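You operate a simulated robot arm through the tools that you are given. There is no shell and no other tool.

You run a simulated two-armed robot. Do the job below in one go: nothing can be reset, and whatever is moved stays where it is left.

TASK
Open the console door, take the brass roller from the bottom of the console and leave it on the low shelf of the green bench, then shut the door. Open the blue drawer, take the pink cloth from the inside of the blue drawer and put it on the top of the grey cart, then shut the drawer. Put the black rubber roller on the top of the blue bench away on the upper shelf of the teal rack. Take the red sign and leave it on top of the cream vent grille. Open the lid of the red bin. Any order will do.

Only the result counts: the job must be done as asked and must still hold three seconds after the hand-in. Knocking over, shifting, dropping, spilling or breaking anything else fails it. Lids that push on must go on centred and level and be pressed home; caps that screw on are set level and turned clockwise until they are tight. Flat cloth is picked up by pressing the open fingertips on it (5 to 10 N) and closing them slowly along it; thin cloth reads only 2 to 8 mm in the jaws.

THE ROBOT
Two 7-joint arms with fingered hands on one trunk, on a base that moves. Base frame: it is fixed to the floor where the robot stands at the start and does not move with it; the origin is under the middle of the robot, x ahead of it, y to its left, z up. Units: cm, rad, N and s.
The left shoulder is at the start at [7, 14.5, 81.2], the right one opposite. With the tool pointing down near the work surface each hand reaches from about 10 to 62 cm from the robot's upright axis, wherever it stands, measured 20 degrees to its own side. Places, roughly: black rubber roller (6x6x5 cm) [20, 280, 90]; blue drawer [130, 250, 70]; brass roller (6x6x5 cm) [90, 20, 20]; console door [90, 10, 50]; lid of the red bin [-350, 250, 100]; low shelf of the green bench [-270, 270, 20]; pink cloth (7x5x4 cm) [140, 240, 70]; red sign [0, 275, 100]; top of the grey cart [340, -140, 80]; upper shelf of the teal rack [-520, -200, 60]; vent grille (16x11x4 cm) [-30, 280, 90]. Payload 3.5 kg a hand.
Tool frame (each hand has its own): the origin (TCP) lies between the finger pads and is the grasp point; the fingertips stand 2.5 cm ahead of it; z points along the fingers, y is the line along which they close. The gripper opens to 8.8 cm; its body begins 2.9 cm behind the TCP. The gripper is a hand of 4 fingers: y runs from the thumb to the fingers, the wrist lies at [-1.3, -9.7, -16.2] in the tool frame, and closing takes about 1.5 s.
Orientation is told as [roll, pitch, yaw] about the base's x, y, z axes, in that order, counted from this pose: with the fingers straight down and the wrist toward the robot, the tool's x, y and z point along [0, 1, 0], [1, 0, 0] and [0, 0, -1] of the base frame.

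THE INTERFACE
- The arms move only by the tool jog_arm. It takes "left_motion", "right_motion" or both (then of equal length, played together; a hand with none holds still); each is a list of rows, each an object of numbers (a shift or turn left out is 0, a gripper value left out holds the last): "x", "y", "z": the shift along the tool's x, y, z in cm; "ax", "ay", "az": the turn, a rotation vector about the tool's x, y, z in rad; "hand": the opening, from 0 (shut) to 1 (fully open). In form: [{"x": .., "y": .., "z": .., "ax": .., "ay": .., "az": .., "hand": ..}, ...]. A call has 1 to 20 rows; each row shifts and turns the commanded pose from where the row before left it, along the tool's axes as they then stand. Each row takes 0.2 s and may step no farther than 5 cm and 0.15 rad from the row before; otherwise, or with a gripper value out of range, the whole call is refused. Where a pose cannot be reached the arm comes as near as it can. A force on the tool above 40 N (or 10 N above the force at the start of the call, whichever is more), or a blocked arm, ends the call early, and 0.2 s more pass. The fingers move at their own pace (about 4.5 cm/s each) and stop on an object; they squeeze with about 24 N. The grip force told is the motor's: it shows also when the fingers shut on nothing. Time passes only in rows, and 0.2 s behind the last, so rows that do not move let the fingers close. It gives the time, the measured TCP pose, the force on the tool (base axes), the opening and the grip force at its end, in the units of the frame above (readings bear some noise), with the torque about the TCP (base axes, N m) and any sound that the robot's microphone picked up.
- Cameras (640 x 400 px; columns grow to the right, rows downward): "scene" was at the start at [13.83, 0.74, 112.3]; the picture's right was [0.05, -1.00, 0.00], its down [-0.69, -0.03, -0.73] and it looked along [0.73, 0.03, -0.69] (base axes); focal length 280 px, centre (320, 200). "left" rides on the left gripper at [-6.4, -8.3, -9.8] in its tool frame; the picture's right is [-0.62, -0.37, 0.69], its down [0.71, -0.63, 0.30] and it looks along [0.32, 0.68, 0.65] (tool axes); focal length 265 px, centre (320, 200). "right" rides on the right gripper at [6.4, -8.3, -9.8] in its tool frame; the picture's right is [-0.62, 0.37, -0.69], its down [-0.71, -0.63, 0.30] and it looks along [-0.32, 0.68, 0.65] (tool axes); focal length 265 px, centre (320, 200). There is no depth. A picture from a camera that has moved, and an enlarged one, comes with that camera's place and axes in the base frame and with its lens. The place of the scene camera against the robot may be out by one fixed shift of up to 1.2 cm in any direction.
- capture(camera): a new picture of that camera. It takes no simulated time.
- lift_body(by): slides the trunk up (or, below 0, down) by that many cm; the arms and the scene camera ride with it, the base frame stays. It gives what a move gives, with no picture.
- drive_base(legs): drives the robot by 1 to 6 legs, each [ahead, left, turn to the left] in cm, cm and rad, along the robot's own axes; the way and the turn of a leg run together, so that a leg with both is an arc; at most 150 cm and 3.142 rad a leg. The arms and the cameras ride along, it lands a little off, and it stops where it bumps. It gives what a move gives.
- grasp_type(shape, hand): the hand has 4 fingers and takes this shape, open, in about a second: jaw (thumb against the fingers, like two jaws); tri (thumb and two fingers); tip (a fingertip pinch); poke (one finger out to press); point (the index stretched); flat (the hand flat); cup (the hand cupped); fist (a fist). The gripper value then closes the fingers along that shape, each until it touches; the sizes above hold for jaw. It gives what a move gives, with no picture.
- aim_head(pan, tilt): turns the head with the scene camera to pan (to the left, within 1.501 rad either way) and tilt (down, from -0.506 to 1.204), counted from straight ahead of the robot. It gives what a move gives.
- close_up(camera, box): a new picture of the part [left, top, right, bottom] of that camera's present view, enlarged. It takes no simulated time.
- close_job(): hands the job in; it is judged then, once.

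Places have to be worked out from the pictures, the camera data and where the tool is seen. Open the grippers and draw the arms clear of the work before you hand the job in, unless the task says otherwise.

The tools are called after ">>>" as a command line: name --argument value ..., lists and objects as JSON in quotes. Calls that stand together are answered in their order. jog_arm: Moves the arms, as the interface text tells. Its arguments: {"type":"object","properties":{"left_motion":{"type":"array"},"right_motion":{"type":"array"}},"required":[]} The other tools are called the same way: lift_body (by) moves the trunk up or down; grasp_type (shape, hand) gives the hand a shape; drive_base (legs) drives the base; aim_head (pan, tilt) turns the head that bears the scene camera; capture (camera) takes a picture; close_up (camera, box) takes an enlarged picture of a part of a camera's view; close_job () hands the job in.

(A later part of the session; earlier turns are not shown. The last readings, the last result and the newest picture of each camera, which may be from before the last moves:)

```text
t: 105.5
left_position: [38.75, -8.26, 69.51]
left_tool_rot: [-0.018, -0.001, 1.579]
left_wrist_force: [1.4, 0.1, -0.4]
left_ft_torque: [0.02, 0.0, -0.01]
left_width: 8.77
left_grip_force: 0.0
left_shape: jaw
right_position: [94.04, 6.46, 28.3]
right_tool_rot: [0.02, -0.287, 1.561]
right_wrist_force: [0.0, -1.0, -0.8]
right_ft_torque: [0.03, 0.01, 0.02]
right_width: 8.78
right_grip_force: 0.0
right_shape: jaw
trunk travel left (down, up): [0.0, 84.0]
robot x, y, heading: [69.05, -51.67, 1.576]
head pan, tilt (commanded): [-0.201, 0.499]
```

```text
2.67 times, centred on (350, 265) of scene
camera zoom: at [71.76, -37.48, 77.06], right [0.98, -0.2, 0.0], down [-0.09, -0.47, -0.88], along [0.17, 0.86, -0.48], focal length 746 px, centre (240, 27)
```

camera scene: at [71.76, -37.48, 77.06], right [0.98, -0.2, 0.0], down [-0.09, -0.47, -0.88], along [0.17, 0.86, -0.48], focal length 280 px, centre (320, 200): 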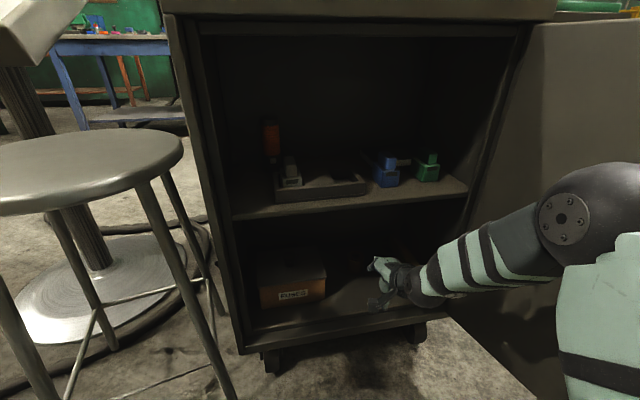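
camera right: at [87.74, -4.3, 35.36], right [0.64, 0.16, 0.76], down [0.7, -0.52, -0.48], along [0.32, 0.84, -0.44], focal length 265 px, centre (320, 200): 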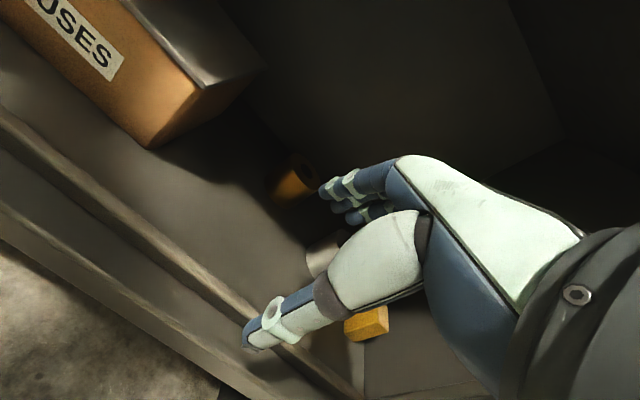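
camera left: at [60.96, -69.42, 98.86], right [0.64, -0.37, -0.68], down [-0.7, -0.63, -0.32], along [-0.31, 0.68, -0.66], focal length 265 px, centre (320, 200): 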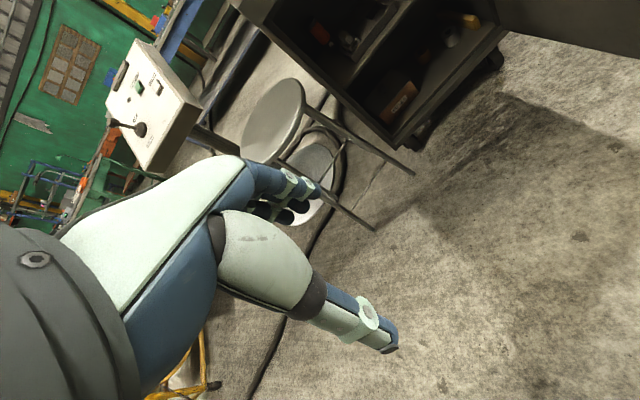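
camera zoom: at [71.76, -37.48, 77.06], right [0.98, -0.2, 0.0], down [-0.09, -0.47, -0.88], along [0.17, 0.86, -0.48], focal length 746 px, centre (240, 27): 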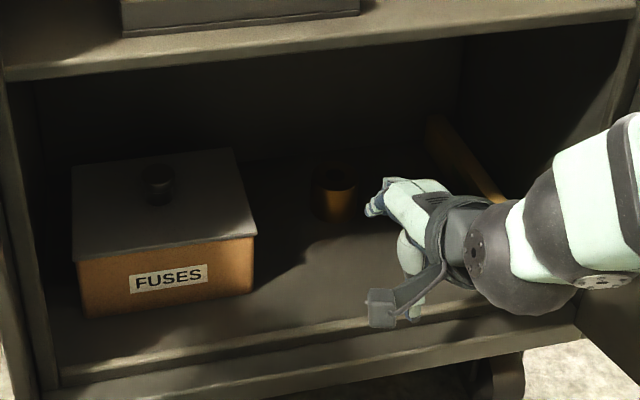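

To settle the scene camera's offset I close the left hand in free space and look at where its fingertips meet, compared with its known TCP.

>>> jog_arm --left_motion '[{"hand": 0}, {"hand": 0}, {"hand": 0}, {"hand": 0}, {"hand": 0}, {"hand": 0}, {"hand": 0}, {"hand": 0}]'

>>> aim_head --pan 0.6 --tilt 0.3

>>> capture --camera "scene"

>>> capture --camera "left"

```text
t: 107.3
left_position: [38.87, -8.31, 69.56]
left_tool_rot: [-0.019, 0.001, 1.579]
left_wrist_force: [1.1, 0.8, -0.5]
left_ft_torque: [-0.05, -0.03, -0.01]
left_width: 0.02
left_grip_force: 24.2
left_shape: jaw
right_position: [93.94, 6.34, 28.41]
right_tool_rot: [0.021, -0.289, 1.559]
right_wrist_force: [-0.3, 0.2, 0.0]
right_ft_torque: [-0.04, -0.02, 0.0]
right_width: 8.78
right_grip_force: 0.0
right_shape: jaw
trunk travel left (down, up): [0.0, 84.0]
robot x, y, heading: [69.32, -51.91, 1.571]
head pan, tilt (commanded): [-0.201, 0.499]
```

```text
t: 108.4
left_position: [38.87, -8.35, 69.49]
left_tool_rot: [-0.019, 0.0, 1.579]
left_wrist_force: [0.2, 0.5, -0.4]
left_ft_torque: [0.03, 0.02, 0.0]
left_width: 0.0
left_grip_force: 24.1
left_shape: jaw
right_position: [94.07, 6.5, 28.32]
right_tool_rot: [0.019, -0.288, 1.563]
right_wrist_force: [-0.4, -0.1, -1.0]
right_ft_torque: [-0.06, -0.04, 0.04]
right_width: 8.79
right_grip_force: 0.0
right_shape: jaw
trunk travel left (down, up): [0.0, 84.0]
robot x, y, heading: [69.38, -51.77, 1.574]
head pan, tilt (commanded): [0.6, 0.3]
```

```text
taken
camera scene: at [64.69, -38.71, 78.9], right [0.82, 0.57, 0.0], down [0.17, -0.24, -0.96], along [-0.54, 0.79, -0.3], focal length 280 px, centre (320, 200)
```

scene: 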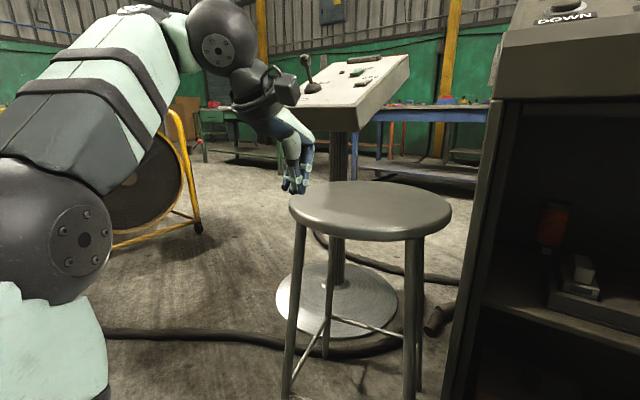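

```text
taken
camera left: at [45.16, -16.59, 79.41], right [0.64, -0.36, -0.68], down [-0.7, -0.64, -0.32], along [-0.32, 0.68, -0.66], focal length 265 px, centre (320, 200)
```

left: 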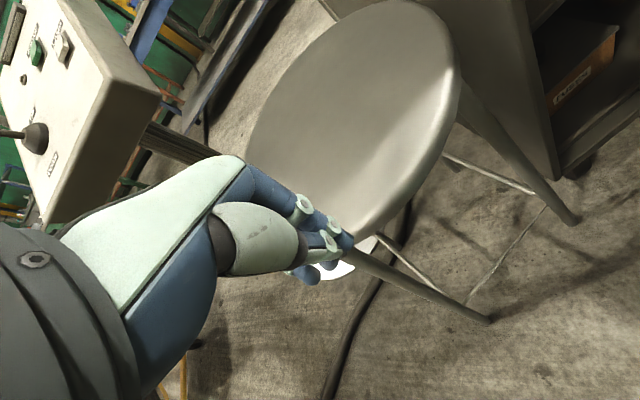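

>>> close_up --camera "scene" --box '[240, 50, 360, 210]'

>>> close_up --camera "left" --box '[220, 170, 380, 300]'

```text
2.50 times, centred on (300, 130) of scene
camera zoom: at [64.69, -38.71, 78.9], right [0.82, 0.57, 0.0], down [0.17, -0.24, -0.96], along [-0.54, 0.79, -0.3], focal length 699 px, centre (370, 375)
```

zoom: 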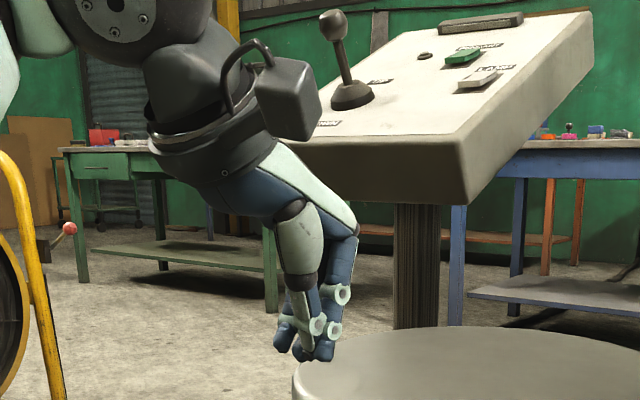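

```text
3.08 times, centred on (300, 235) of left
camera zoom: at [45.16, -16.59, 79.41], right [0.64, -0.36, -0.68], down [-0.7, -0.64, -0.32], along [-0.32, 0.68, -0.66], focal length 817 px, centre (382, 92)
```

zoom: 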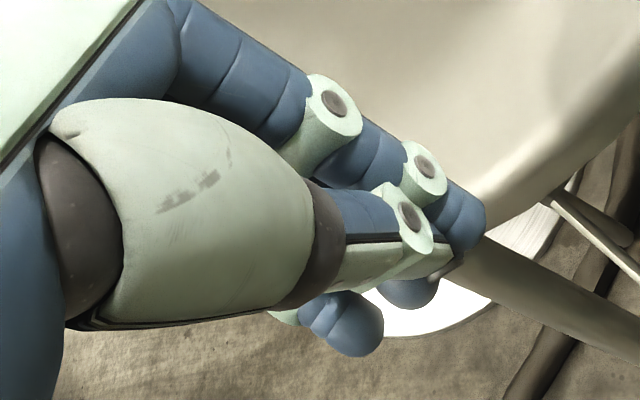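

The scene camera reads about 0.5 cm high; together with the wrist views the brass roller axis is ≈[94.2, 22.4] with its top at z≈23 and the floor at ≈18.2. I lower the hand to z≈25.5 and drive ahead 9 cm.

>>> jog_arm --right_motion '[{"y": -0.4, "z": 1.35}, {"y": -0.4, "z": 1.35}]'

>>> drive_base --legs '[[8, 0, 0]]'

>>> aim_head --pan -0.2 --tilt 0.6

>>> capture --camera "right"

>>> close_up --camera "scene" --box '[260, 180, 440, 300]'

```text
t: 109.0
left_position: [38.89, -8.37, 69.44]
left_tool_rot: [-0.017, -0.001, 1.581]
left_wrist_force: [-0.3, 0.1, -0.1]
left_ft_torque: [-0.02, -0.03, 0.01]
left_width: 0.0
left_grip_force: 23.9
left_shape: jaw
right_position: [94.0, 6.45, 25.39]
right_tool_rot: [0.023, -0.287, 1.561]
right_wrist_force: [-0.9, 0.0, -0.3]
right_ft_torque: [0.02, -0.01, 0.0]
right_width: 8.78
right_grip_force: 0.0
right_shape: jaw
trunk travel left (down, up): [0.0, 84.0]
robot x, y, heading: [69.47, -51.77, 1.572]
head pan, tilt (commanded): [0.6, 0.3]
```

```text
t: 110.1
left_position: [38.77, -0.32, 69.44]
left_tool_rot: [-0.018, 0.0, 1.578]
left_wrist_force: [0.2, -0.6, 0.8]
left_ft_torque: [0.0, -0.02, 0.06]
left_width: 0.0
left_grip_force: 23.7
left_shape: jaw
right_position: [94.06, 14.42, 25.52]
right_tool_rot: [0.022, -0.287, 1.562]
right_wrist_force: [1.7, 0.7, -0.8]
right_ft_torque: [0.02, 0.03, 0.06]
right_width: 8.77
right_grip_force: 0.1
right_shape: jaw
trunk travel left (down, up): [0.0, 84.0]
robot x, y, heading: [69.41, -43.31, 1.575]
head pan, tilt (commanded): [0.6, 0.3]
```

```text
t: 111.2
left_position: [38.94, -0.45, 69.47]
left_tool_rot: [-0.019, 0.0, 1.578]
left_wrist_force: [0.4, 0.4, -0.9]
left_ft_torque: [-0.02, 0.01, 0.0]
left_width: 0.0
left_grip_force: 24.0
left_shape: jaw
right_position: [94.05, 14.61, 25.47]
right_tool_rot: [0.021, -0.288, 1.561]
right_wrist_force: [0.0, 0.5, -0.1]
right_ft_torque: [0.02, 0.03, 0.0]
right_width: 8.76
right_grip_force: 0.1
right_shape: jaw
trunk travel left (down, up): [0.0, 84.0]
robot x, y, heading: [69.2, -44.28, 1.581]
head pan, tilt (commanded): [-0.201, 0.6]
```

```text
taken
camera right: at [87.68, 3.65, 32.52], right [0.64, 0.16, 0.76], down [0.7, -0.52, -0.48], along [0.32, 0.84, -0.44], focal length 265 px, centre (320, 200)
```

right: 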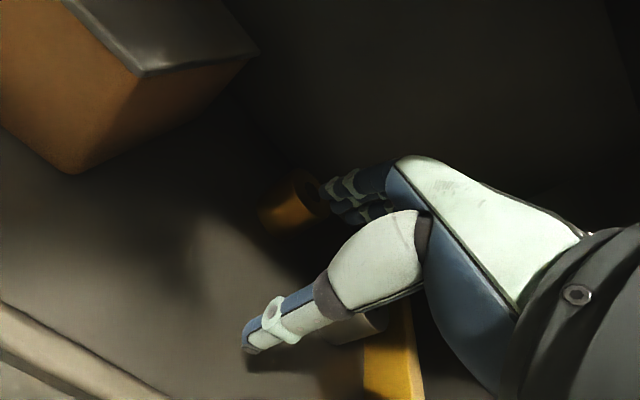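

```text
3.33 times, centred on (350, 240) of scene
camera zoom: at [71.68, -29.75, 76.16], right [0.98, -0.19, 0.0], down [-0.11, -0.55, -0.83], along [0.16, 0.81, -0.56], focal length 932 px, centre (220, 67)
```

zoom: 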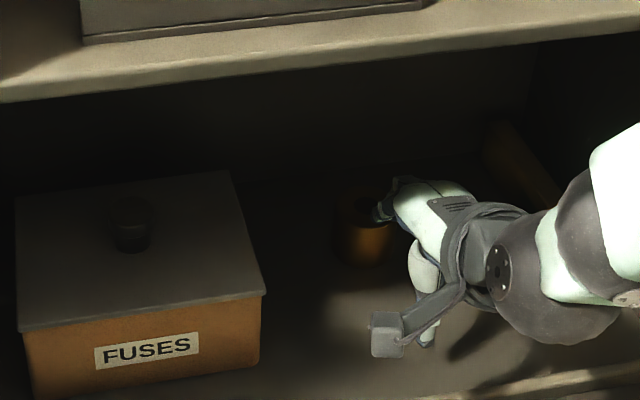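

Wrist view now gives the roller axis ≈[94.0, 22.4]; TCP is at [94.05, 14.6, 25.5]. I move straight in over it, 7.7 cm forward at constant height.

>>> jog_arm --right_motion '[{"y": 1.25, "z": 0.37}, {"y": 1.25, "z": 0.37}, {"y": 1.25, "z": 0.37}, {"y": 1.25, "z": 0.37}, {"y": 1.25, "z": 0.37}, {"y": 1.15, "z": 0.34}]'

>>> capture --camera "right"

>>> close_up --camera "scene" --box '[260, 180, 440, 300]'

```text
t: 112.6
left_position: [38.92, -0.38, 69.54]
left_tool_rot: [-0.019, -0.001, 1.578]
left_wrist_force: [-0.6, 0.0, 0.7]
left_ft_torque: [-0.01, -0.01, 0.0]
left_width: 0.01
left_grip_force: 23.7
left_shape: jaw
right_position: [94.04, 21.98, 25.62]
right_tool_rot: [0.02, -0.287, 1.562]
right_wrist_force: [-0.4, 0.3, -0.1]
right_ft_torque: [0.02, 0.01, 0.05]
right_width: 8.78
right_grip_force: 0.1
right_shape: jaw
trunk travel left (down, up): [0.0, 84.0]
robot x, y, heading: [69.33, -43.59, 1.576]
head pan, tilt (commanded): [-0.201, 0.6]
```

```text
taken
camera right: at [87.7, 11.36, 32.55], right [0.64, 0.16, 0.76], down [0.7, -0.52, -0.48], along [0.32, 0.84, -0.44], focal length 265 px, centre (320, 200)
```

right: 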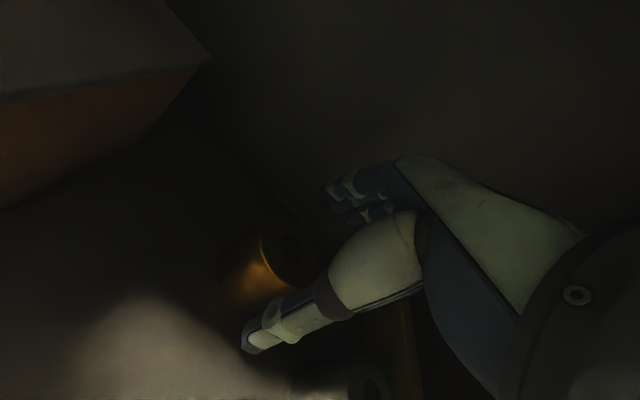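

```text
3.33 times, centred on (350, 240) of scene
camera zoom: at [71.69, -29.76, 76.15], right [0.98, -0.2, 0.0], down [-0.11, -0.55, -0.82], along [0.16, 0.81, -0.57], focal length 932 px, centre (220, 67)
```

zoom: 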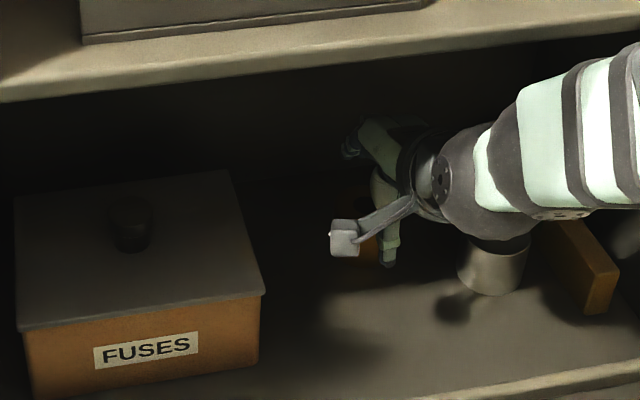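

The roller shows exactly where predicted between thumb and fingers. I lower the hand 3.3 cm around it.

>>> jog_arm --right_motion '[{"y": -0.19, "z": 1.09}, {"y": -0.19, "z": 1.09}, {"y": -0.19, "z": 1.09}]'

>>> capture --camera "right"

```text
t: 113.4
left_position: [38.84, -0.29, 69.51]
left_tool_rot: [-0.018, 0.0, 1.578]
left_wrist_force: [-0.8, -0.2, 0.4]
left_ft_torque: [0.03, 0.0, 0.01]
left_width: 0.0
left_grip_force: 23.2
left_shape: jaw
right_position: [93.94, 22.49, 22.17]
right_tool_rot: [0.021, -0.285, 1.563]
right_wrist_force: [0.7, 1.5, 1.0]
right_ft_torque: [0.01, 0.0, 0.01]
right_width: 8.78
right_grip_force: 0.1
right_shape: jaw
trunk travel left (down, up): [0.0, 84.0]
robot x, y, heading: [69.07, -44.05, 1.575]
head pan, tilt (commanded): [-0.201, 0.6]
```

```text
taken
camera right: at [87.65, 11.73, 29.19], right [0.64, 0.16, 0.76], down [0.7, -0.52, -0.48], along [0.32, 0.84, -0.44], focal length 265 px, centre (320, 200)
```

right: 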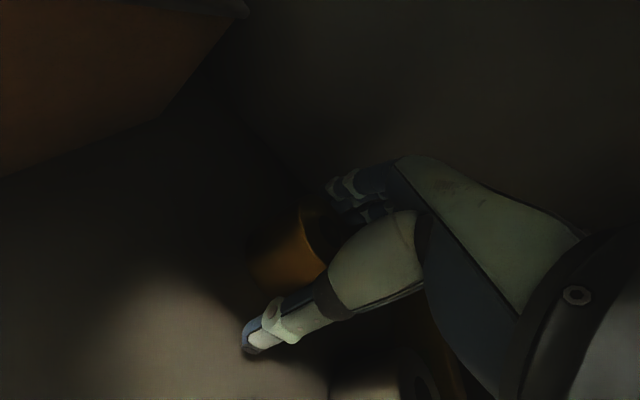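

The roller now lies between thumb and fingers with no contact force. I close the hand.

>>> jog_arm --right_motion '[{"hand": 0}, {"hand": 0}, {"hand": 0}, {"hand": 0}, {"hand": 0}, {"hand": 0}, {"hand": 0}, {"hand": 0}]'

>>> capture --camera "right"

```text
t: 115.2
left_position: [38.9, -0.23, 69.49]
left_tool_rot: [-0.018, 0.002, 1.577]
left_wrist_force: [0.1, -0.6, -0.3]
left_ft_torque: [-0.01, -0.01, -0.03]
left_width: 0.0
left_grip_force: 23.5
left_shape: jaw
right_position: [93.96, 22.47, 22.1]
right_tool_rot: [0.021, -0.286, 1.562]
right_wrist_force: [-0.1, -0.3, -0.1]
right_ft_torque: [-0.19, 0.04, 0.02]
right_width: 4.74
right_grip_force: 24.0
right_shape: jaw
trunk travel left (down, up): [0.0, 84.0]
robot x, y, heading: [69.27, -43.73, 1.577]
head pan, tilt (commanded): [-0.201, 0.6]
```

```text
taken
camera right: at [87.65, 11.73, 29.2], right [0.64, 0.16, 0.76], down [0.7, -0.52, -0.48], along [0.32, 0.84, -0.44], focal length 265 px, centre (320, 200)
```

right: 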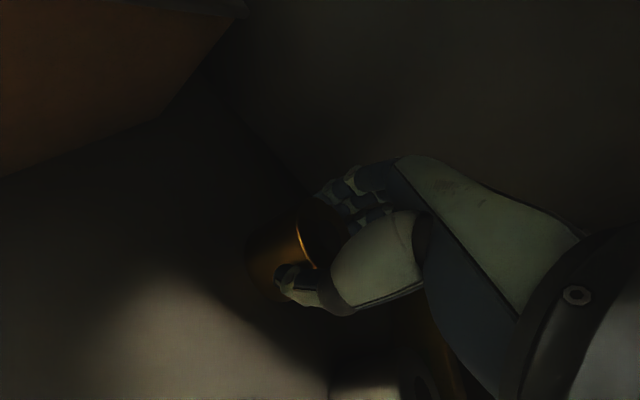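

Gripped at 4.74 cm wide with 24 N. I lift it 3 cm straight up and check.

>>> jog_arm --right_motion '[{"y": 0.28, "z": -0.96}, {"y": 0.28, "z": -0.96}, {"y": 0.28, "z": -0.96}]'

>>> capture --camera "right"

>>> close_up --camera "scene" --box '[260, 180, 440, 300]'

```text
t: 116.0
left_position: [38.9, -0.3, 69.39]
left_tool_rot: [-0.016, 0.003, 1.578]
left_wrist_force: [0.7, 1.2, 0.7]
left_ft_torque: [-0.01, -0.01, -0.01]
left_width: 0.0
left_grip_force: 24.1
left_shape: jaw
right_position: [94.13, 22.51, 25.09]
right_tool_rot: [0.021, -0.284, 1.561]
right_wrist_force: [0.4, 0.4, -6.8]
right_ft_torque: [-0.11, 0.04, 0.01]
right_width: 4.67
right_grip_force: 24.0
right_shape: jaw
trunk travel left (down, up): [0.0, 84.0]
robot x, y, heading: [69.37, -43.67, 1.58]
head pan, tilt (commanded): [-0.201, 0.6]
```

```text
taken
camera right: at [87.76, 11.73, 32.11], right [0.64, 0.16, 0.76], down [0.7, -0.52, -0.48], along [0.32, 0.84, -0.44], focal length 265 px, centre (320, 200)
```

right: 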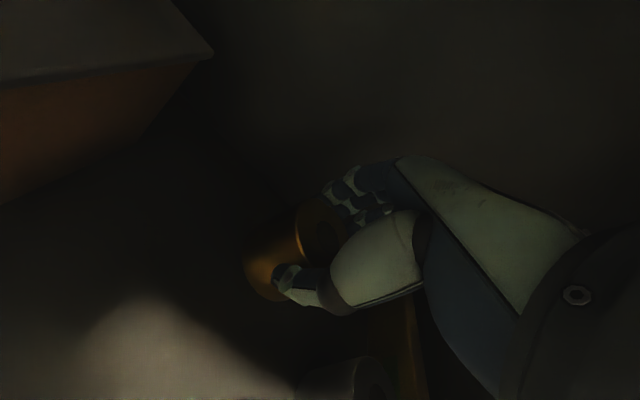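

```text
3.33 times, centred on (350, 240) of scene
camera zoom: at [71.71, -29.68, 76.13], right [0.98, -0.2, 0.0], down [-0.11, -0.56, -0.82], along [0.16, 0.81, -0.57], focal length 932 px, centre (220, 67)
```

zoom: 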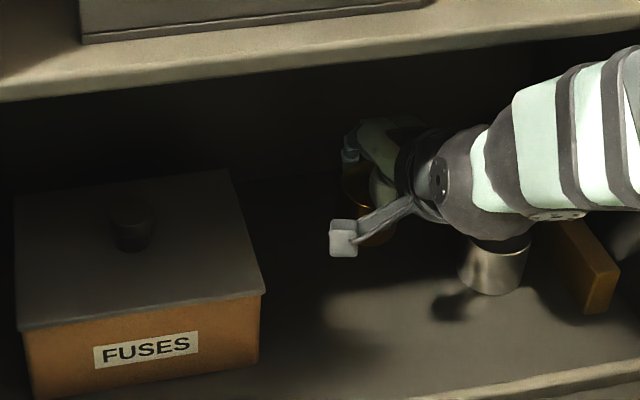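

The brass roller is lifted (≈0.7 kg on the wrist). I back the base straight out of the console.

>>> drive_base --legs '[[-36, 0, 0]]'

>>> jog_arm --right_motion '[{"ax": 0.1}, {"ax": 0.1}, {"ax": 0.09}, {"y": -4}, {"y": -4}, {"y": -4}, {"y": -4}]'

>>> capture --camera "right"

>>> capture --camera "scene"

```text
t: 118.3
left_position: [39.1, -36.17, 69.47]
left_tool_rot: [-0.019, 0.001, 1.58]
left_wrist_force: [0.0, 1.7, -0.5]
left_ft_torque: [-0.03, -0.02, -0.02]
left_width: 0.0
left_grip_force: 24.1
left_shape: jaw
right_position: [94.29, -13.38, 25.11]
right_tool_rot: [0.019, -0.287, 1.561]
right_wrist_force: [0.4, 0.2, -7.8]
right_ft_torque: [-0.14, 0.03, 0.01]
right_width: 4.64
right_grip_force: 24.5
right_shape: jaw
trunk travel left (down, up): [0.0, 84.0]
robot x, y, heading: [69.47, -79.8, 1.577]
head pan, tilt (commanded): [-0.201, 0.6]
```

```text
t: 119.9
left_position: [39.0, -36.01, 69.47]
left_tool_rot: [-0.02, 0.001, 1.577]
left_wrist_force: [-0.3, -0.2, -1.3]
left_ft_torque: [-0.05, 0.01, 0.04]
left_width: 0.0
left_grip_force: 23.8
left_shape: jaw
right_position: [94.1, -29.49, 25.09]
right_tool_rot: [0.02, 0.002, 1.567]
right_wrist_force: [-1.0, -0.6, -7.6]
right_ft_torque: [-0.05, 0.04, -0.04]
right_width: 4.66
right_grip_force: 23.4
right_shape: jaw
trunk travel left (down, up): [0.0, 84.0]
robot x, y, heading: [69.3, -79.69, 1.574]
head pan, tilt (commanded): [-0.201, 0.6]
```

```text
taken
camera right: at [87.85, -37.78, 34.97], right [0.64, 0.37, 0.68], down [0.71, -0.63, -0.32], along [0.31, 0.68, -0.66], focal length 265 px, centre (320, 200)
```

right: 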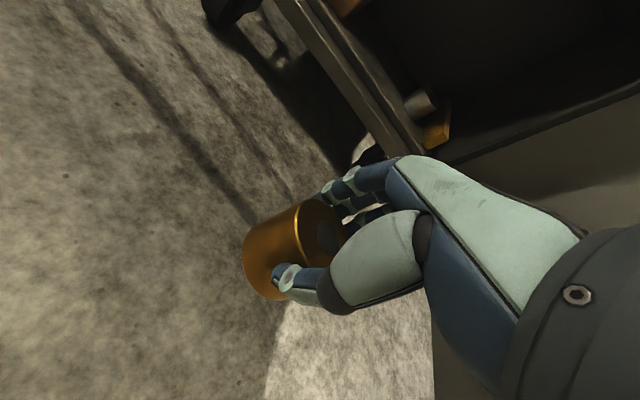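

```text
taken
camera scene: at [71.85, -65.58, 76.14], right [0.98, -0.2, 0.0], down [-0.11, -0.55, -0.82], along [0.16, 0.81, -0.57], focal length 280 px, centre (320, 200)
```

scene: 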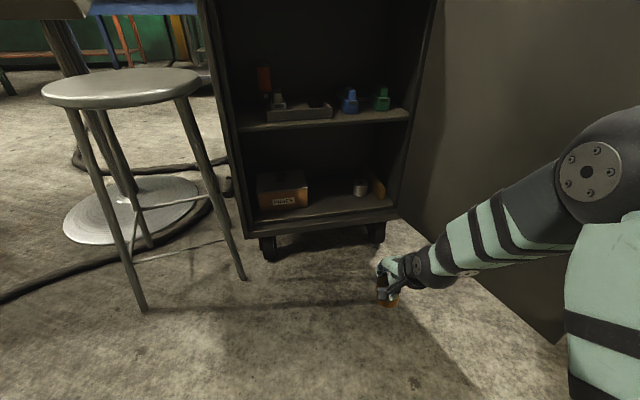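

The roller is held well. Next is shutting the door from its outer side with the left hand; I retract the right hand further, lower the left to mid-door height, and drive round the open door's edge.

>>> jog_arm --left_motion '[{"z": 4}, {"z": 4}, {"z": 4}, {}]' --right_motion '[{"y": -3, "z": -2}, {"y": -3, "z": -2}, {"y": -3, "z": -2}, {"y": -3, "z": -2}]'

>>> drive_base --legs '[[0, -22, 0], [-27, 0, 0], [0, -74, 0]]'

>>> aim_head --pan 0.4 --tilt 0.5

>>> capture --camera "scene"

```text
t: 120.9
left_position: [39.19, -36.26, 57.49]
left_tool_rot: [-0.018, 0.0, 1.577]
left_wrist_force: [-0.8, 0.3, -0.8]
left_ft_torque: [0.0, 0.01, -0.02]
left_width: 0.04
left_grip_force: 24.0
left_shape: jaw
right_position: [94.53, -40.6, 33.37]
right_tool_rot: [0.021, 0.005, 1.566]
right_wrist_force: [0.0, 0.3, -7.1]
right_ft_torque: [-0.06, 0.06, 0.03]
right_width: 4.64
right_grip_force: 23.9
right_shape: jaw
right hand out of reach, approached as far as the arm can: row 4
trunk travel left (down, up): [0.0, 84.0]
robot x, y, heading: [69.57, -79.52, 1.572]
head pan, tilt (commanded): [-0.201, 0.6]
```

```text
t: 127.7
left_position: [134.91, -63.1, 57.67]
left_tool_rot: [-0.02, 0.001, 1.58]
left_wrist_force: [-0.1, -0.3, -0.2]
left_ft_torque: [0.02, 0.0, -0.05]
left_width: 0.0
left_grip_force: 23.7
left_shape: jaw
right_position: [190.0, -67.29, 33.39]
right_tool_rot: [0.021, 0.007, 1.571]
right_wrist_force: [0.0, -0.8, -6.8]
right_ft_torque: [-0.08, 0.0, 0.0]
right_width: 4.6
right_grip_force: 23.8
right_shape: jaw
trunk travel left (down, up): [0.0, 84.0]
robot x, y, heading: [165.26, -106.54, 1.576]
head pan, tilt (commanded): [-0.201, 0.6]
```

```text
t: 128.7
left_position: [134.84, -63.05, 57.69]
left_tool_rot: [-0.021, 0.001, 1.58]
left_wrist_force: [1.5, -0.5, 0.5]
left_ft_torque: [0.01, 0.01, -0.02]
left_width: 0.01
left_grip_force: 23.7
left_shape: jaw
right_position: [189.99, -67.29, 33.39]
right_tool_rot: [0.021, 0.006, 1.57]
right_wrist_force: [1.0, -0.7, -7.1]
right_ft_torque: [-0.07, 0.03, -0.03]
right_width: 4.66
right_grip_force: 23.6
right_shape: jaw
trunk travel left (down, up): [0.0, 84.0]
robot x, y, heading: [165.7, -106.71, 1.574]
head pan, tilt (commanded): [0.4, 0.499]
```

```text
taken
camera scene: at [162.13, -92.71, 77.05], right [0.92, 0.39, 0.0], down [0.19, -0.44, -0.88], along [-0.35, 0.81, -0.48], focal length 280 px, centre (320, 200)
```

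scene: 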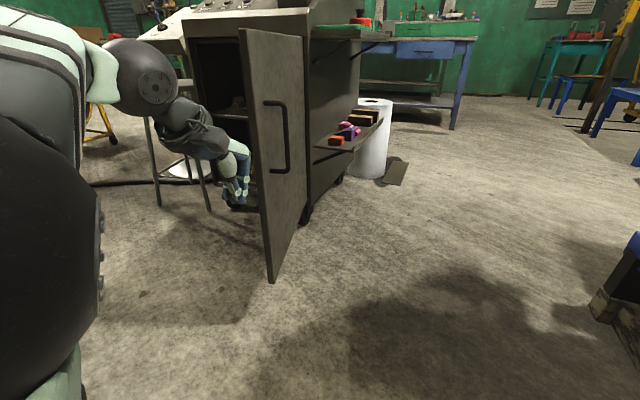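

The door edge is near [124, −42], and the left hand is to its right. I step right a little and ahead so the left hand stands beside the outer face, then push it left.

>>> drive_base --legs '[[0, -6, 0], [21, 0, 0]]'

>>> capture --camera "scene"

```text
t: 130.9
left_position: [140.87, -42.1, 57.7]
left_tool_rot: [-0.02, 0.0, 1.578]
left_wrist_force: [-0.7, 0.4, 0.3]
left_ft_torque: [-0.01, -0.03, -0.02]
left_width: 0.03
left_grip_force: 24.0
left_shape: jaw
right_position: [195.99, -46.35, 33.37]
right_tool_rot: [0.021, 0.006, 1.572]
right_wrist_force: [0.6, 0.0, -7.2]
right_ft_torque: [-0.06, 0.02, -0.06]
right_width: 4.61
right_grip_force: 23.8
right_shape: jaw
trunk travel left (down, up): [0.0, 84.0]
robot x, y, heading: [171.01, -85.55, 1.577]
head pan, tilt (commanded): [0.4, 0.499]
```

```text
taken
camera scene: at [168.06, -71.77, 77.05], right [0.92, 0.39, 0.0], down [0.19, -0.44, -0.88], along [-0.34, 0.81, -0.48], focal length 280 px, centre (320, 200)
```

scene: 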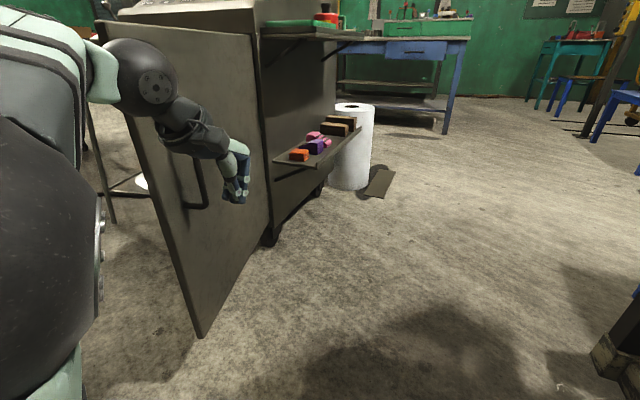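

The left hand stands beside the outer face. I drive left to push the door toward closing.

>>> drive_base --legs '[[0, 34, 0]]'

>>> capture --camera "scene"

```text
t: 132.2
left_position: [130.45, -42.43, 57.52]
left_tool_rot: [-0.02, 0.01, 1.566]
left_wrist_force: [0.1, -0.7, 0.1]
left_ft_torque: [0.01, -0.01, 0.0]
left_width: 0.01
left_grip_force: 24.8
left_shape: jaw
right_position: [185.2, -46.63, 33.25]
right_tool_rot: [0.02, 0.012, 1.566]
right_wrist_force: [-0.2, 0.0, -7.5]
right_ft_torque: [-0.07, 0.03, -0.04]
right_width: 4.6
right_grip_force: 23.7
right_shape: jaw
trunk travel left (down, up): [0.0, 84.0]
robot x, y, heading: [160.48, -85.42, 1.576]
head pan, tilt (commanded): [0.4, 0.499]
stopped in leg 1: the force on the tool passed its limit at 57 N (the readings are from after the stop); the commanded pose is now the measured one
```

```text
taken
camera scene: at [157.29, -71.78, 77.05], right [0.92, 0.39, 0.0], down [0.19, -0.44, -0.88], along [-0.34, 0.81, -0.48], focal length 280 px, centre (320, 200)
```

scene: 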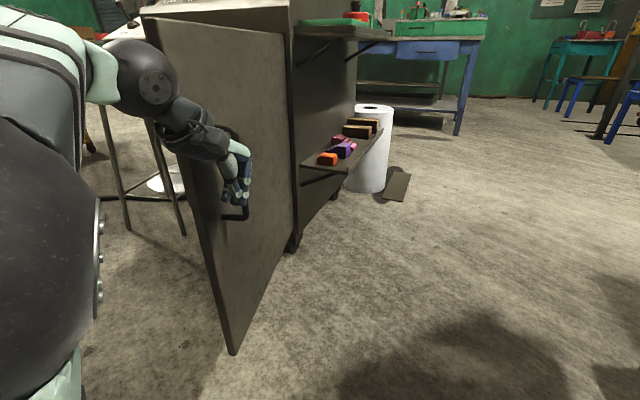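

The bump on the handle stopped the drive; the hand is now resting by it. I push in shorter strokes.

>>> drive_base --legs '[[0, 8, 0]]'

>>> drive_base --legs '[[0, 8, 0]]'

>>> capture --camera "scene"

```text
t: 133.1
left_position: [128.59, -42.85, 57.62]
left_tool_rot: [-0.016, 0.019, 1.555]
left_wrist_force: [2.0, -9.2, 3.4]
left_ft_torque: [0.58, 0.21, 0.11]
left_width: 0.0
left_grip_force: 23.8
left_shape: jaw
right_position: [183.35, -46.79, 33.25]
right_tool_rot: [0.02, 0.014, 1.568]
right_wrist_force: [0.1, 0.2, -7.4]
right_ft_torque: [-0.05, 0.02, 0.03]
right_width: 4.64
right_grip_force: 24.0
right_shape: jaw
trunk travel left (down, up): [0.0, 84.0]
robot x, y, heading: [158.42, -85.7, 1.572]
head pan, tilt (commanded): [0.4, 0.499]
stopped in leg 1: the force on the tool passed its limit at 51 N (the readings are from after the stop); the commanded pose is now the measured one
```

```text
t: 133.9
left_position: [127.31, -43.39, 57.53]
left_tool_rot: [-0.016, 0.028, 1.551]
left_wrist_force: [2.8, -10.5, 4.6]
left_ft_torque: [0.61, 0.16, 0.1]
left_width: 0.01
left_grip_force: 24.5
left_shape: jaw
right_position: [181.9, -46.89, 33.07]
right_tool_rot: [0.023, 0.016, 1.568]
right_wrist_force: [-0.1, -0.2, -7.8]
right_ft_torque: [-0.06, 0.07, 0.0]
right_width: 4.62
right_grip_force: 24.4
right_shape: jaw
trunk travel left (down, up): [0.0, 84.0]
robot x, y, heading: [156.57, -85.68, 1.572]
head pan, tilt (commanded): [0.4, 0.499]
stopped in leg 1: the force on the tool passed its limit at 50 N (the readings are from after the stop); the commanded pose is now the measured one
```

```text
taken
camera scene: at [153.88, -72.06, 77.08], right [0.92, 0.39, 0.0], down [0.19, -0.44, -0.88], along [-0.35, 0.81, -0.48], focal length 280 px, centre (320, 200)
```

scene: 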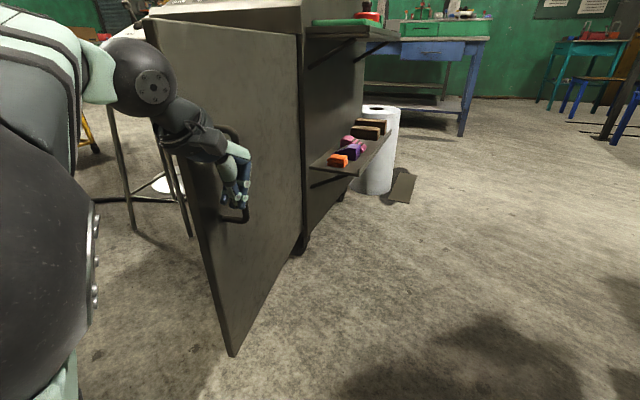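

Pushing meets 50 N, more than expected; I look closely at what the left hand touches.

>>> close_up --camera "scene" --box '[100, 20, 300, 260]'

>>> capture --camera "left"

```text
1.67 times, centred on (200, 140) of scene
camera zoom: at [153.88, -72.06, 77.08], right [0.92, 0.39, 0.0], down [0.19, -0.44, -0.88], along [-0.35, 0.81, -0.48], focal length 466 px, centre (520, 300)
```

zoom: 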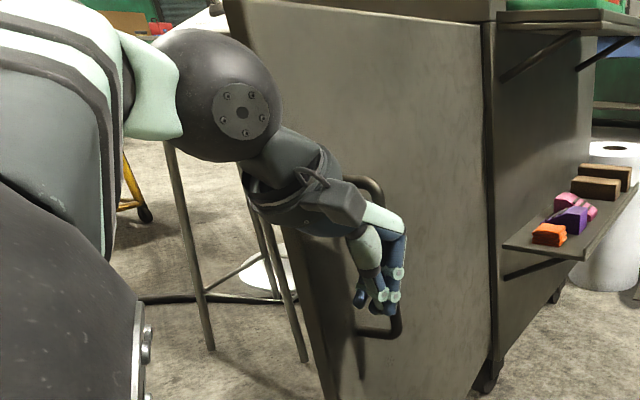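

```text
taken
camera left: at [133.38, -51.5, 67.64], right [0.62, -0.4, -0.67], down [-0.72, -0.62, -0.3], along [-0.3, 0.67, -0.68], focal length 265 px, centre (320, 200)
```

left: 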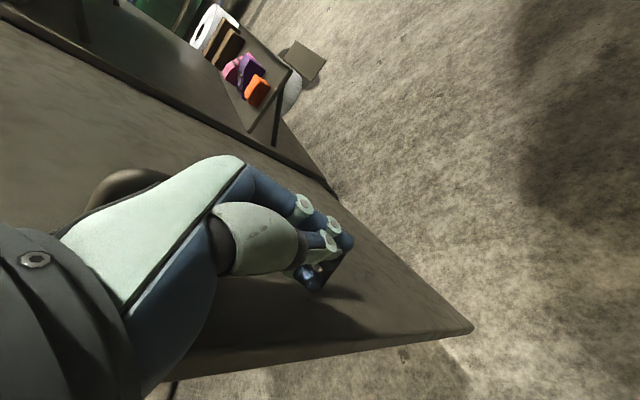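

The hand lies on the door face beside the bar, and the door does move with it, but the base pushes too abruptly. I push slowly with the arm instead.

>>> jog_arm --left_motion '[{"x": 0.5}, {"x": 0.6}, {"x": 0.8}, {"x": 0.8}, {"x": 0.8}, {"x": 0.8}, {"x": 0.8}, {"x": 0.8}]'

>>> capture --camera "scene"

```text
t: 134.6
left_position: [126.02, -43.72, 57.49]
left_tool_rot: [-0.019, 0.031, 1.549]
left_wrist_force: [3.9, -16.2, 5.6]
left_ft_torque: [0.98, 0.31, 0.18]
left_width: 0.01
left_grip_force: 23.9
left_shape: jaw
right_position: [181.82, -46.96, 32.99]
right_tool_rot: [0.024, 0.019, 1.57]
right_wrist_force: [-0.5, 1.0, -7.2]
right_ft_torque: [-0.03, 0.02, 0.01]
right_width: 4.63
right_grip_force: 23.7
right_shape: jaw
trunk travel left (down, up): [0.0, 84.0]
robot x, y, heading: [157.11, -85.83, 1.579]
head pan, tilt (commanded): [0.4, 0.499]
stopped in row 3 (left hand): the force on the tool passed its limit at 44 N (the readings are from after the stop); the commanded pose is now the measured one
```

```text
taken
camera scene: at [153.9, -72.2, 77.1], right [0.92, 0.39, 0.0], down [0.19, -0.44, -0.88], along [-0.35, 0.81, -0.48], focal length 280 px, centre (320, 200)
```

scene: 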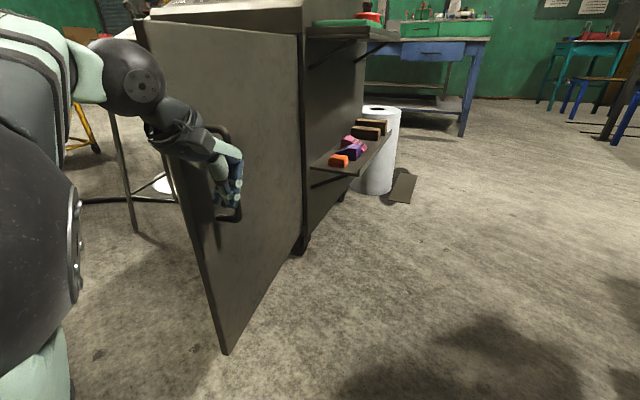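

The remaining force is mostly −y: the bar presses the hand toward me as the door turns. I ease the hand 1 cm back and push on slowly.

>>> jog_arm --left_motion '[{"y": -0.6}, {"y": -0.6}, {"x": 0.4, "y": -0.1}, {"x": 0.4, "y": -0.1}, {"x": 0.4, "y": -0.1}, {"x": 0.4, "y": -0.1}, {"x": 0.4, "y": -0.1}, {"x": 0.4, "y": -0.1}, {"x": 0.4, "y": -0.1}, {"x": 0.4, "y": -0.1}, {"x": 0.4, "y": -0.1}, {"x": 0.4, "y": -0.1}, {"x": 0.4, "y": -0.1}, {"x": 0.4, "y": -0.1}]'

>>> capture --camera "scene"

```text
t: 137.6
left_position: [120.95, -45.84, 57.32]
left_tool_rot: [-0.022, 0.036, 1.551]
left_wrist_force: [-1.2, -0.6, 0.1]
left_ft_torque: [-0.01, 0.03, -0.01]
left_width: 0.02
left_grip_force: 24.1
left_shape: jaw
right_position: [181.84, -46.92, 33.1]
right_tool_rot: [0.023, 0.014, 1.566]
right_wrist_force: [0.4, -0.3, -8.0]
right_ft_torque: [-0.05, 0.01, -0.03]
right_width: 4.63
right_grip_force: 24.2
right_shape: jaw
trunk travel left (down, up): [0.0, 84.0]
robot x, y, heading: [156.94, -85.8, 1.575]
head pan, tilt (commanded): [0.4, 0.499]
```

```text
taken
camera scene: at [153.84, -72.0, 77.05], right [0.92, 0.39, 0.0], down [0.19, -0.44, -0.88], along [-0.35, 0.81, -0.48], focal length 280 px, centre (320, 200)
```

scene: 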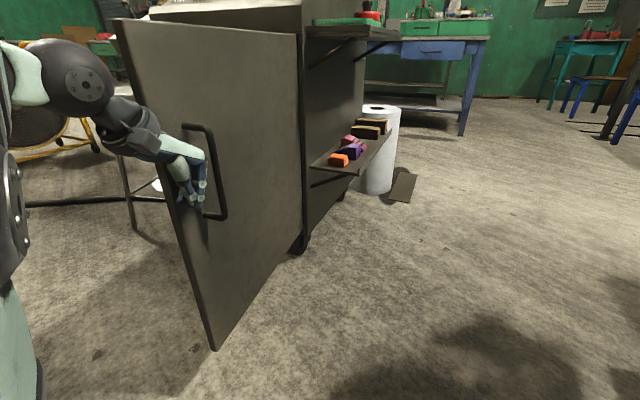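

The door now follows the hand with almost no force. I keep pushing along its arc, a bit faster.

>>> jog_arm --left_motion '[{"x": 0.6}, {"x": 0.8}, {"x": 1.0}, {"x": 1.0, "y": 0.05}, {"x": 1.0, "y": 0.1}, {"x": 1.0, "y": 0.1}, {"x": 1.0, "y": 0.15}, {"x": 1.0, "y": 0.2}, {"x": 1.0, "y": 0.2}, {"x": 1.0, "y": 0.25}, {"x": 1.0, "y": 0.25}, {"x": 1.0, "y": 0.3}]'

>>> capture --camera "scene"

```text
t: 140.0
left_position: [110.78, -45.01, 56.98]
left_tool_rot: [-0.021, 0.039, 1.554]
left_wrist_force: [-0.7, -12.1, 0.2]
left_ft_torque: [0.62, -0.02, -0.08]
left_width: 0.02
left_grip_force: 23.9
left_shape: jaw
right_position: [181.66, -46.94, 33.07]
right_tool_rot: [0.021, 0.019, 1.571]
right_wrist_force: [0.0, 0.1, -7.2]
right_ft_torque: [-0.04, 0.05, 0.02]
right_width: 4.63
right_grip_force: 23.8
right_shape: jaw
trunk travel left (down, up): [0.0, 84.0]
robot x, y, heading: [156.68, -85.73, 1.583]
head pan, tilt (commanded): [0.4, 0.499]
stopped in row 11 (left hand): the force on the tool passed its limit at 43 N (the readings are from after the stop); the commanded pose is now the measured one
```

```text
taken
camera scene: at [153.79, -72.21, 77.08], right [0.92, 0.4, 0.0], down [0.19, -0.44, -0.88], along [-0.35, 0.81, -0.48], focal length 280 px, centre (320, 200)
```

scene: 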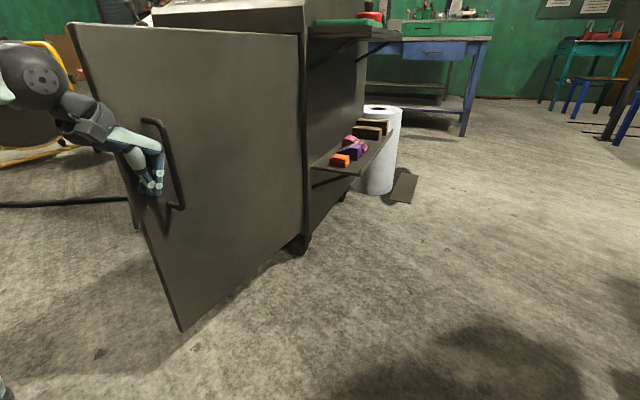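

The hand wedges against the bar. I back it off to the right, drive ahead past the handle, and will push on the plain face between handle and hinge.

>>> jog_arm --left_motion '[{"y": -0.8}, {"x": -2.5}, {"x": -3}, {"x": -3}, {"x": -2}]'

>>> drive_base --legs '[[14, 0, 0]]'

>>> capture --camera "scene"

```text
t: 141.2
left_position: [121.29, -45.83, 57.21]
left_tool_rot: [-0.021, 0.041, 1.555]
left_wrist_force: [-0.8, -0.2, 0.9]
left_ft_torque: [0.01, 0.01, -0.02]
left_width: 0.0
left_grip_force: 24.0
left_shape: jaw
right_position: [181.58, -46.84, 33.12]
right_tool_rot: [0.024, 0.015, 1.571]
right_wrist_force: [-0.4, 0.3, -7.1]
right_ft_torque: [-0.04, 0.0, 0.04]
right_width: 4.61
right_grip_force: 23.6
right_shape: jaw
trunk travel left (down, up): [0.0, 84.0]
robot x, y, heading: [156.97, -85.74, 1.576]
head pan, tilt (commanded): [0.4, 0.499]
```

```text
t: 142.5
left_position: [121.17, -32.04, 57.13]
left_tool_rot: [-0.021, 0.041, 1.555]
left_wrist_force: [-0.7, -0.2, -0.6]
left_ft_torque: [0.03, 0.04, -0.01]
left_width: 0.01
left_grip_force: 23.8
left_shape: jaw
right_position: [181.55, -33.0, 33.07]
right_tool_rot: [0.023, 0.017, 1.571]
right_wrist_force: [0.1, 0.9, -7.0]
right_ft_torque: [-0.06, 0.02, -0.02]
right_width: 4.62
right_grip_force: 23.6
right_shape: jaw
trunk travel left (down, up): [0.0, 84.0]
robot x, y, heading: [156.48, -71.71, 1.577]
head pan, tilt (commanded): [0.4, 0.499]
```

```text
taken
camera scene: at [153.68, -58.23, 77.05], right [0.92, 0.4, 0.0], down [0.19, -0.44, -0.88], along [-0.35, 0.81, -0.48], focal length 280 px, centre (320, 200)
```

scene: 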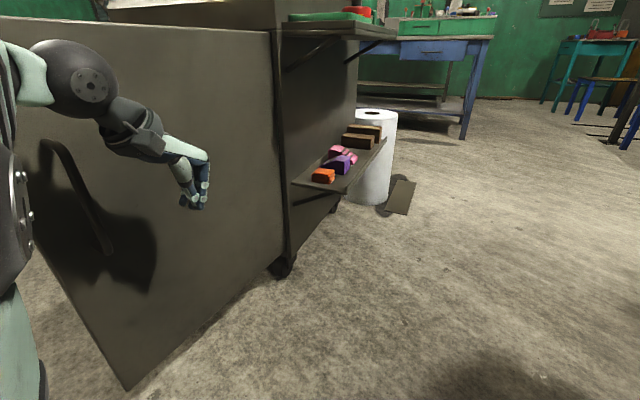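

The hand is clear of the bar now. I push left in 1 cm steps on the face.

>>> jog_arm --left_motion '[{"x": 1.0}, {"x": 1.0}, {"x": 1.0}, {"x": 1.0}, {"x": 1.0}, {"x": 1.0}, {"x": 1.0}, {"x": 1.0}, {"x": 1.0}, {"x": 1.0}, {"x": 1.0}, {"x": 1.0}]'

>>> drive_base --legs '[[0, 12, 0]]'

>>> capture --camera "scene"

```text
t: 145.1
left_position: [109.04, -31.83, 56.88]
left_tool_rot: [-0.023, 0.042, 1.555]
left_wrist_force: [0.7, 1.0, 0.0]
left_ft_torque: [0.03, 0.0, -0.02]
left_width: 0.0
left_grip_force: 23.5
left_shape: jaw
right_position: [181.47, -32.97, 33.11]
right_tool_rot: [0.023, 0.017, 1.572]
right_wrist_force: [-0.7, 0.7, -7.5]
right_ft_torque: [-0.06, 0.03, -0.04]
right_width: 4.59
right_grip_force: 24.1
right_shape: jaw
trunk travel left (down, up): [0.0, 84.0]
robot x, y, heading: [156.84, -71.82, 1.58]
head pan, tilt (commanded): [0.4, 0.499]
```

```text
t: 146.2
left_position: [101.37, -31.53, 57.09]
left_tool_rot: [-0.014, 0.035, 1.541]
left_wrist_force: [0.2, 0.2, 0.8]
left_ft_torque: [-0.02, 0.04, -0.01]
left_width: 0.0
left_grip_force: 23.5
left_shape: jaw
right_position: [173.44, -33.09, 33.09]
right_tool_rot: [0.024, 0.02, 1.569]
right_wrist_force: [0.2, -0.6, -7.7]
right_ft_torque: [-0.05, 0.0, 0.01]
right_width: 4.62
right_grip_force: 23.7
right_shape: jaw
trunk travel left (down, up): [0.0, 84.0]
robot x, y, heading: [148.04, -72.29, 1.574]
head pan, tilt (commanded): [0.4, 0.499]
stopped in leg 1: the force on the tool passed its limit at 49 N (the readings are from after the stop); the commanded pose is now the measured one
```

```text
taken
camera scene: at [145.4, -58.22, 77.05], right [0.92, 0.39, 0.0], down [0.19, -0.44, -0.88], along [-0.35, 0.81, -0.48], focal length 280 px, centre (320, 200)
```

scene: 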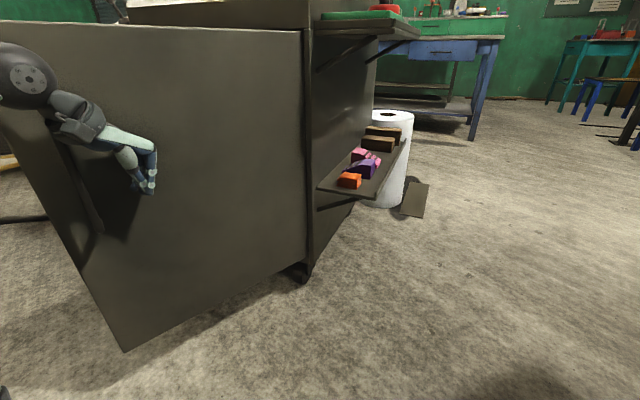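

The door is at roughly 65°. I bring the left hand back toward my middle, shift the base left, and then push more toward +y.

>>> jog_arm --left_motion '[{"x": -3}, {"x": -3}, {"x": -3}, {"x": -3}, {"x": -3}, {"x": -3}]'

>>> drive_base --legs '[[0, 16, 0]]'

>>> jog_arm --left_motion '[{"x": 0.8, "y": 0.6}, {"x": 0.8, "y": 0.6}, {"x": 0.8, "y": 0.6}, {"x": 0.8, "y": 0.6}, {"x": 0.8, "y": 0.7}, {"x": 0.8, "y": 0.7}, {"x": 0.8, "y": 0.7}, {"x": 0.7, "y": 0.7}, {"x": 0.7, "y": 0.7}, {"x": 0.7, "y": 0.8}, {"x": 0.7, "y": 0.8}, {"x": 0.7, "y": 0.8}]'

>>> capture --camera "scene"

```text
t: 147.6
left_position: [119.32, -31.89, 57.39]
left_tool_rot: [-0.016, 0.035, 1.538]
left_wrist_force: [0.0, -0.2, -0.5]
left_ft_torque: [-0.03, -0.03, 0.01]
left_width: 0.0
left_grip_force: 24.2
left_shape: jaw
right_position: [173.25, -32.99, 32.95]
right_tool_rot: [0.022, 0.019, 1.57]
right_wrist_force: [-0.4, 0.0, -6.4]
right_ft_torque: [-0.06, 0.03, 0.0]
right_width: 4.63
right_grip_force: 23.6
right_shape: jaw
trunk travel left (down, up): [0.0, 84.0]
robot x, y, heading: [148.51, -71.92, 1.576]
head pan, tilt (commanded): [0.4, 0.499]
```

```text
t: 149.0
left_position: [103.38, -32.01, 57.36]
left_tool_rot: [-0.016, 0.036, 1.538]
left_wrist_force: [-0.2, 0.1, 0.4]
left_ft_torque: [-0.01, 0.0, 0.03]
left_width: 0.0
left_grip_force: 23.6
left_shape: jaw
right_position: [157.35, -33.27, 33.12]
right_tool_rot: [0.023, 0.021, 1.568]
right_wrist_force: [0.3, -0.3, -6.4]
right_ft_torque: [-0.08, 0.03, 0.02]
right_width: 4.59
right_grip_force: 24.2
right_shape: jaw
trunk travel left (down, up): [0.0, 84.0]
robot x, y, heading: [132.4, -72.0, 1.574]
head pan, tilt (commanded): [0.4, 0.499]
```

```text
t: 151.6
left_position: [94.54, -23.37, 56.91]
left_tool_rot: [-0.016, 0.035, 1.538]
left_wrist_force: [0.2, 0.4, 0.1]
left_ft_torque: [-0.02, 0.01, 0.0]
left_width: 0.01
left_grip_force: 24.3
left_shape: jaw
right_position: [157.42, -33.17, 33.09]
right_tool_rot: [0.023, 0.02, 1.568]
right_wrist_force: [1.0, -0.1, -7.5]
right_ft_torque: [-0.04, 0.02, -0.01]
right_width: 4.61
right_grip_force: 23.5
right_shape: jaw
trunk travel left (down, up): [0.0, 84.0]
robot x, y, heading: [132.2, -71.97, 1.575]
head pan, tilt (commanded): [0.4, 0.499]
```

```text
taken
camera scene: at [129.45, -58.3, 77.05], right [0.92, 0.39, 0.0], down [0.19, -0.44, -0.88], along [-0.35, 0.81, -0.48], focal length 280 px, centre (320, 200)
```

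scene: 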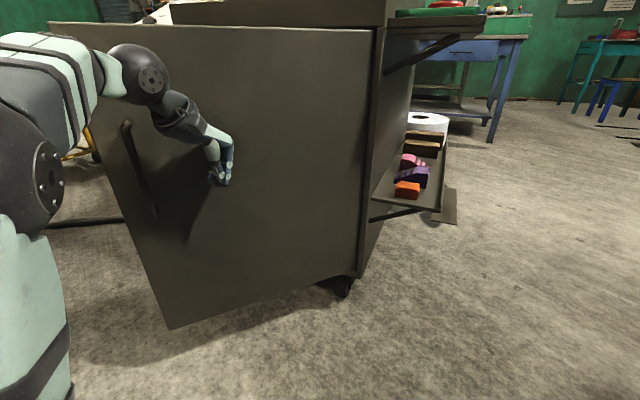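

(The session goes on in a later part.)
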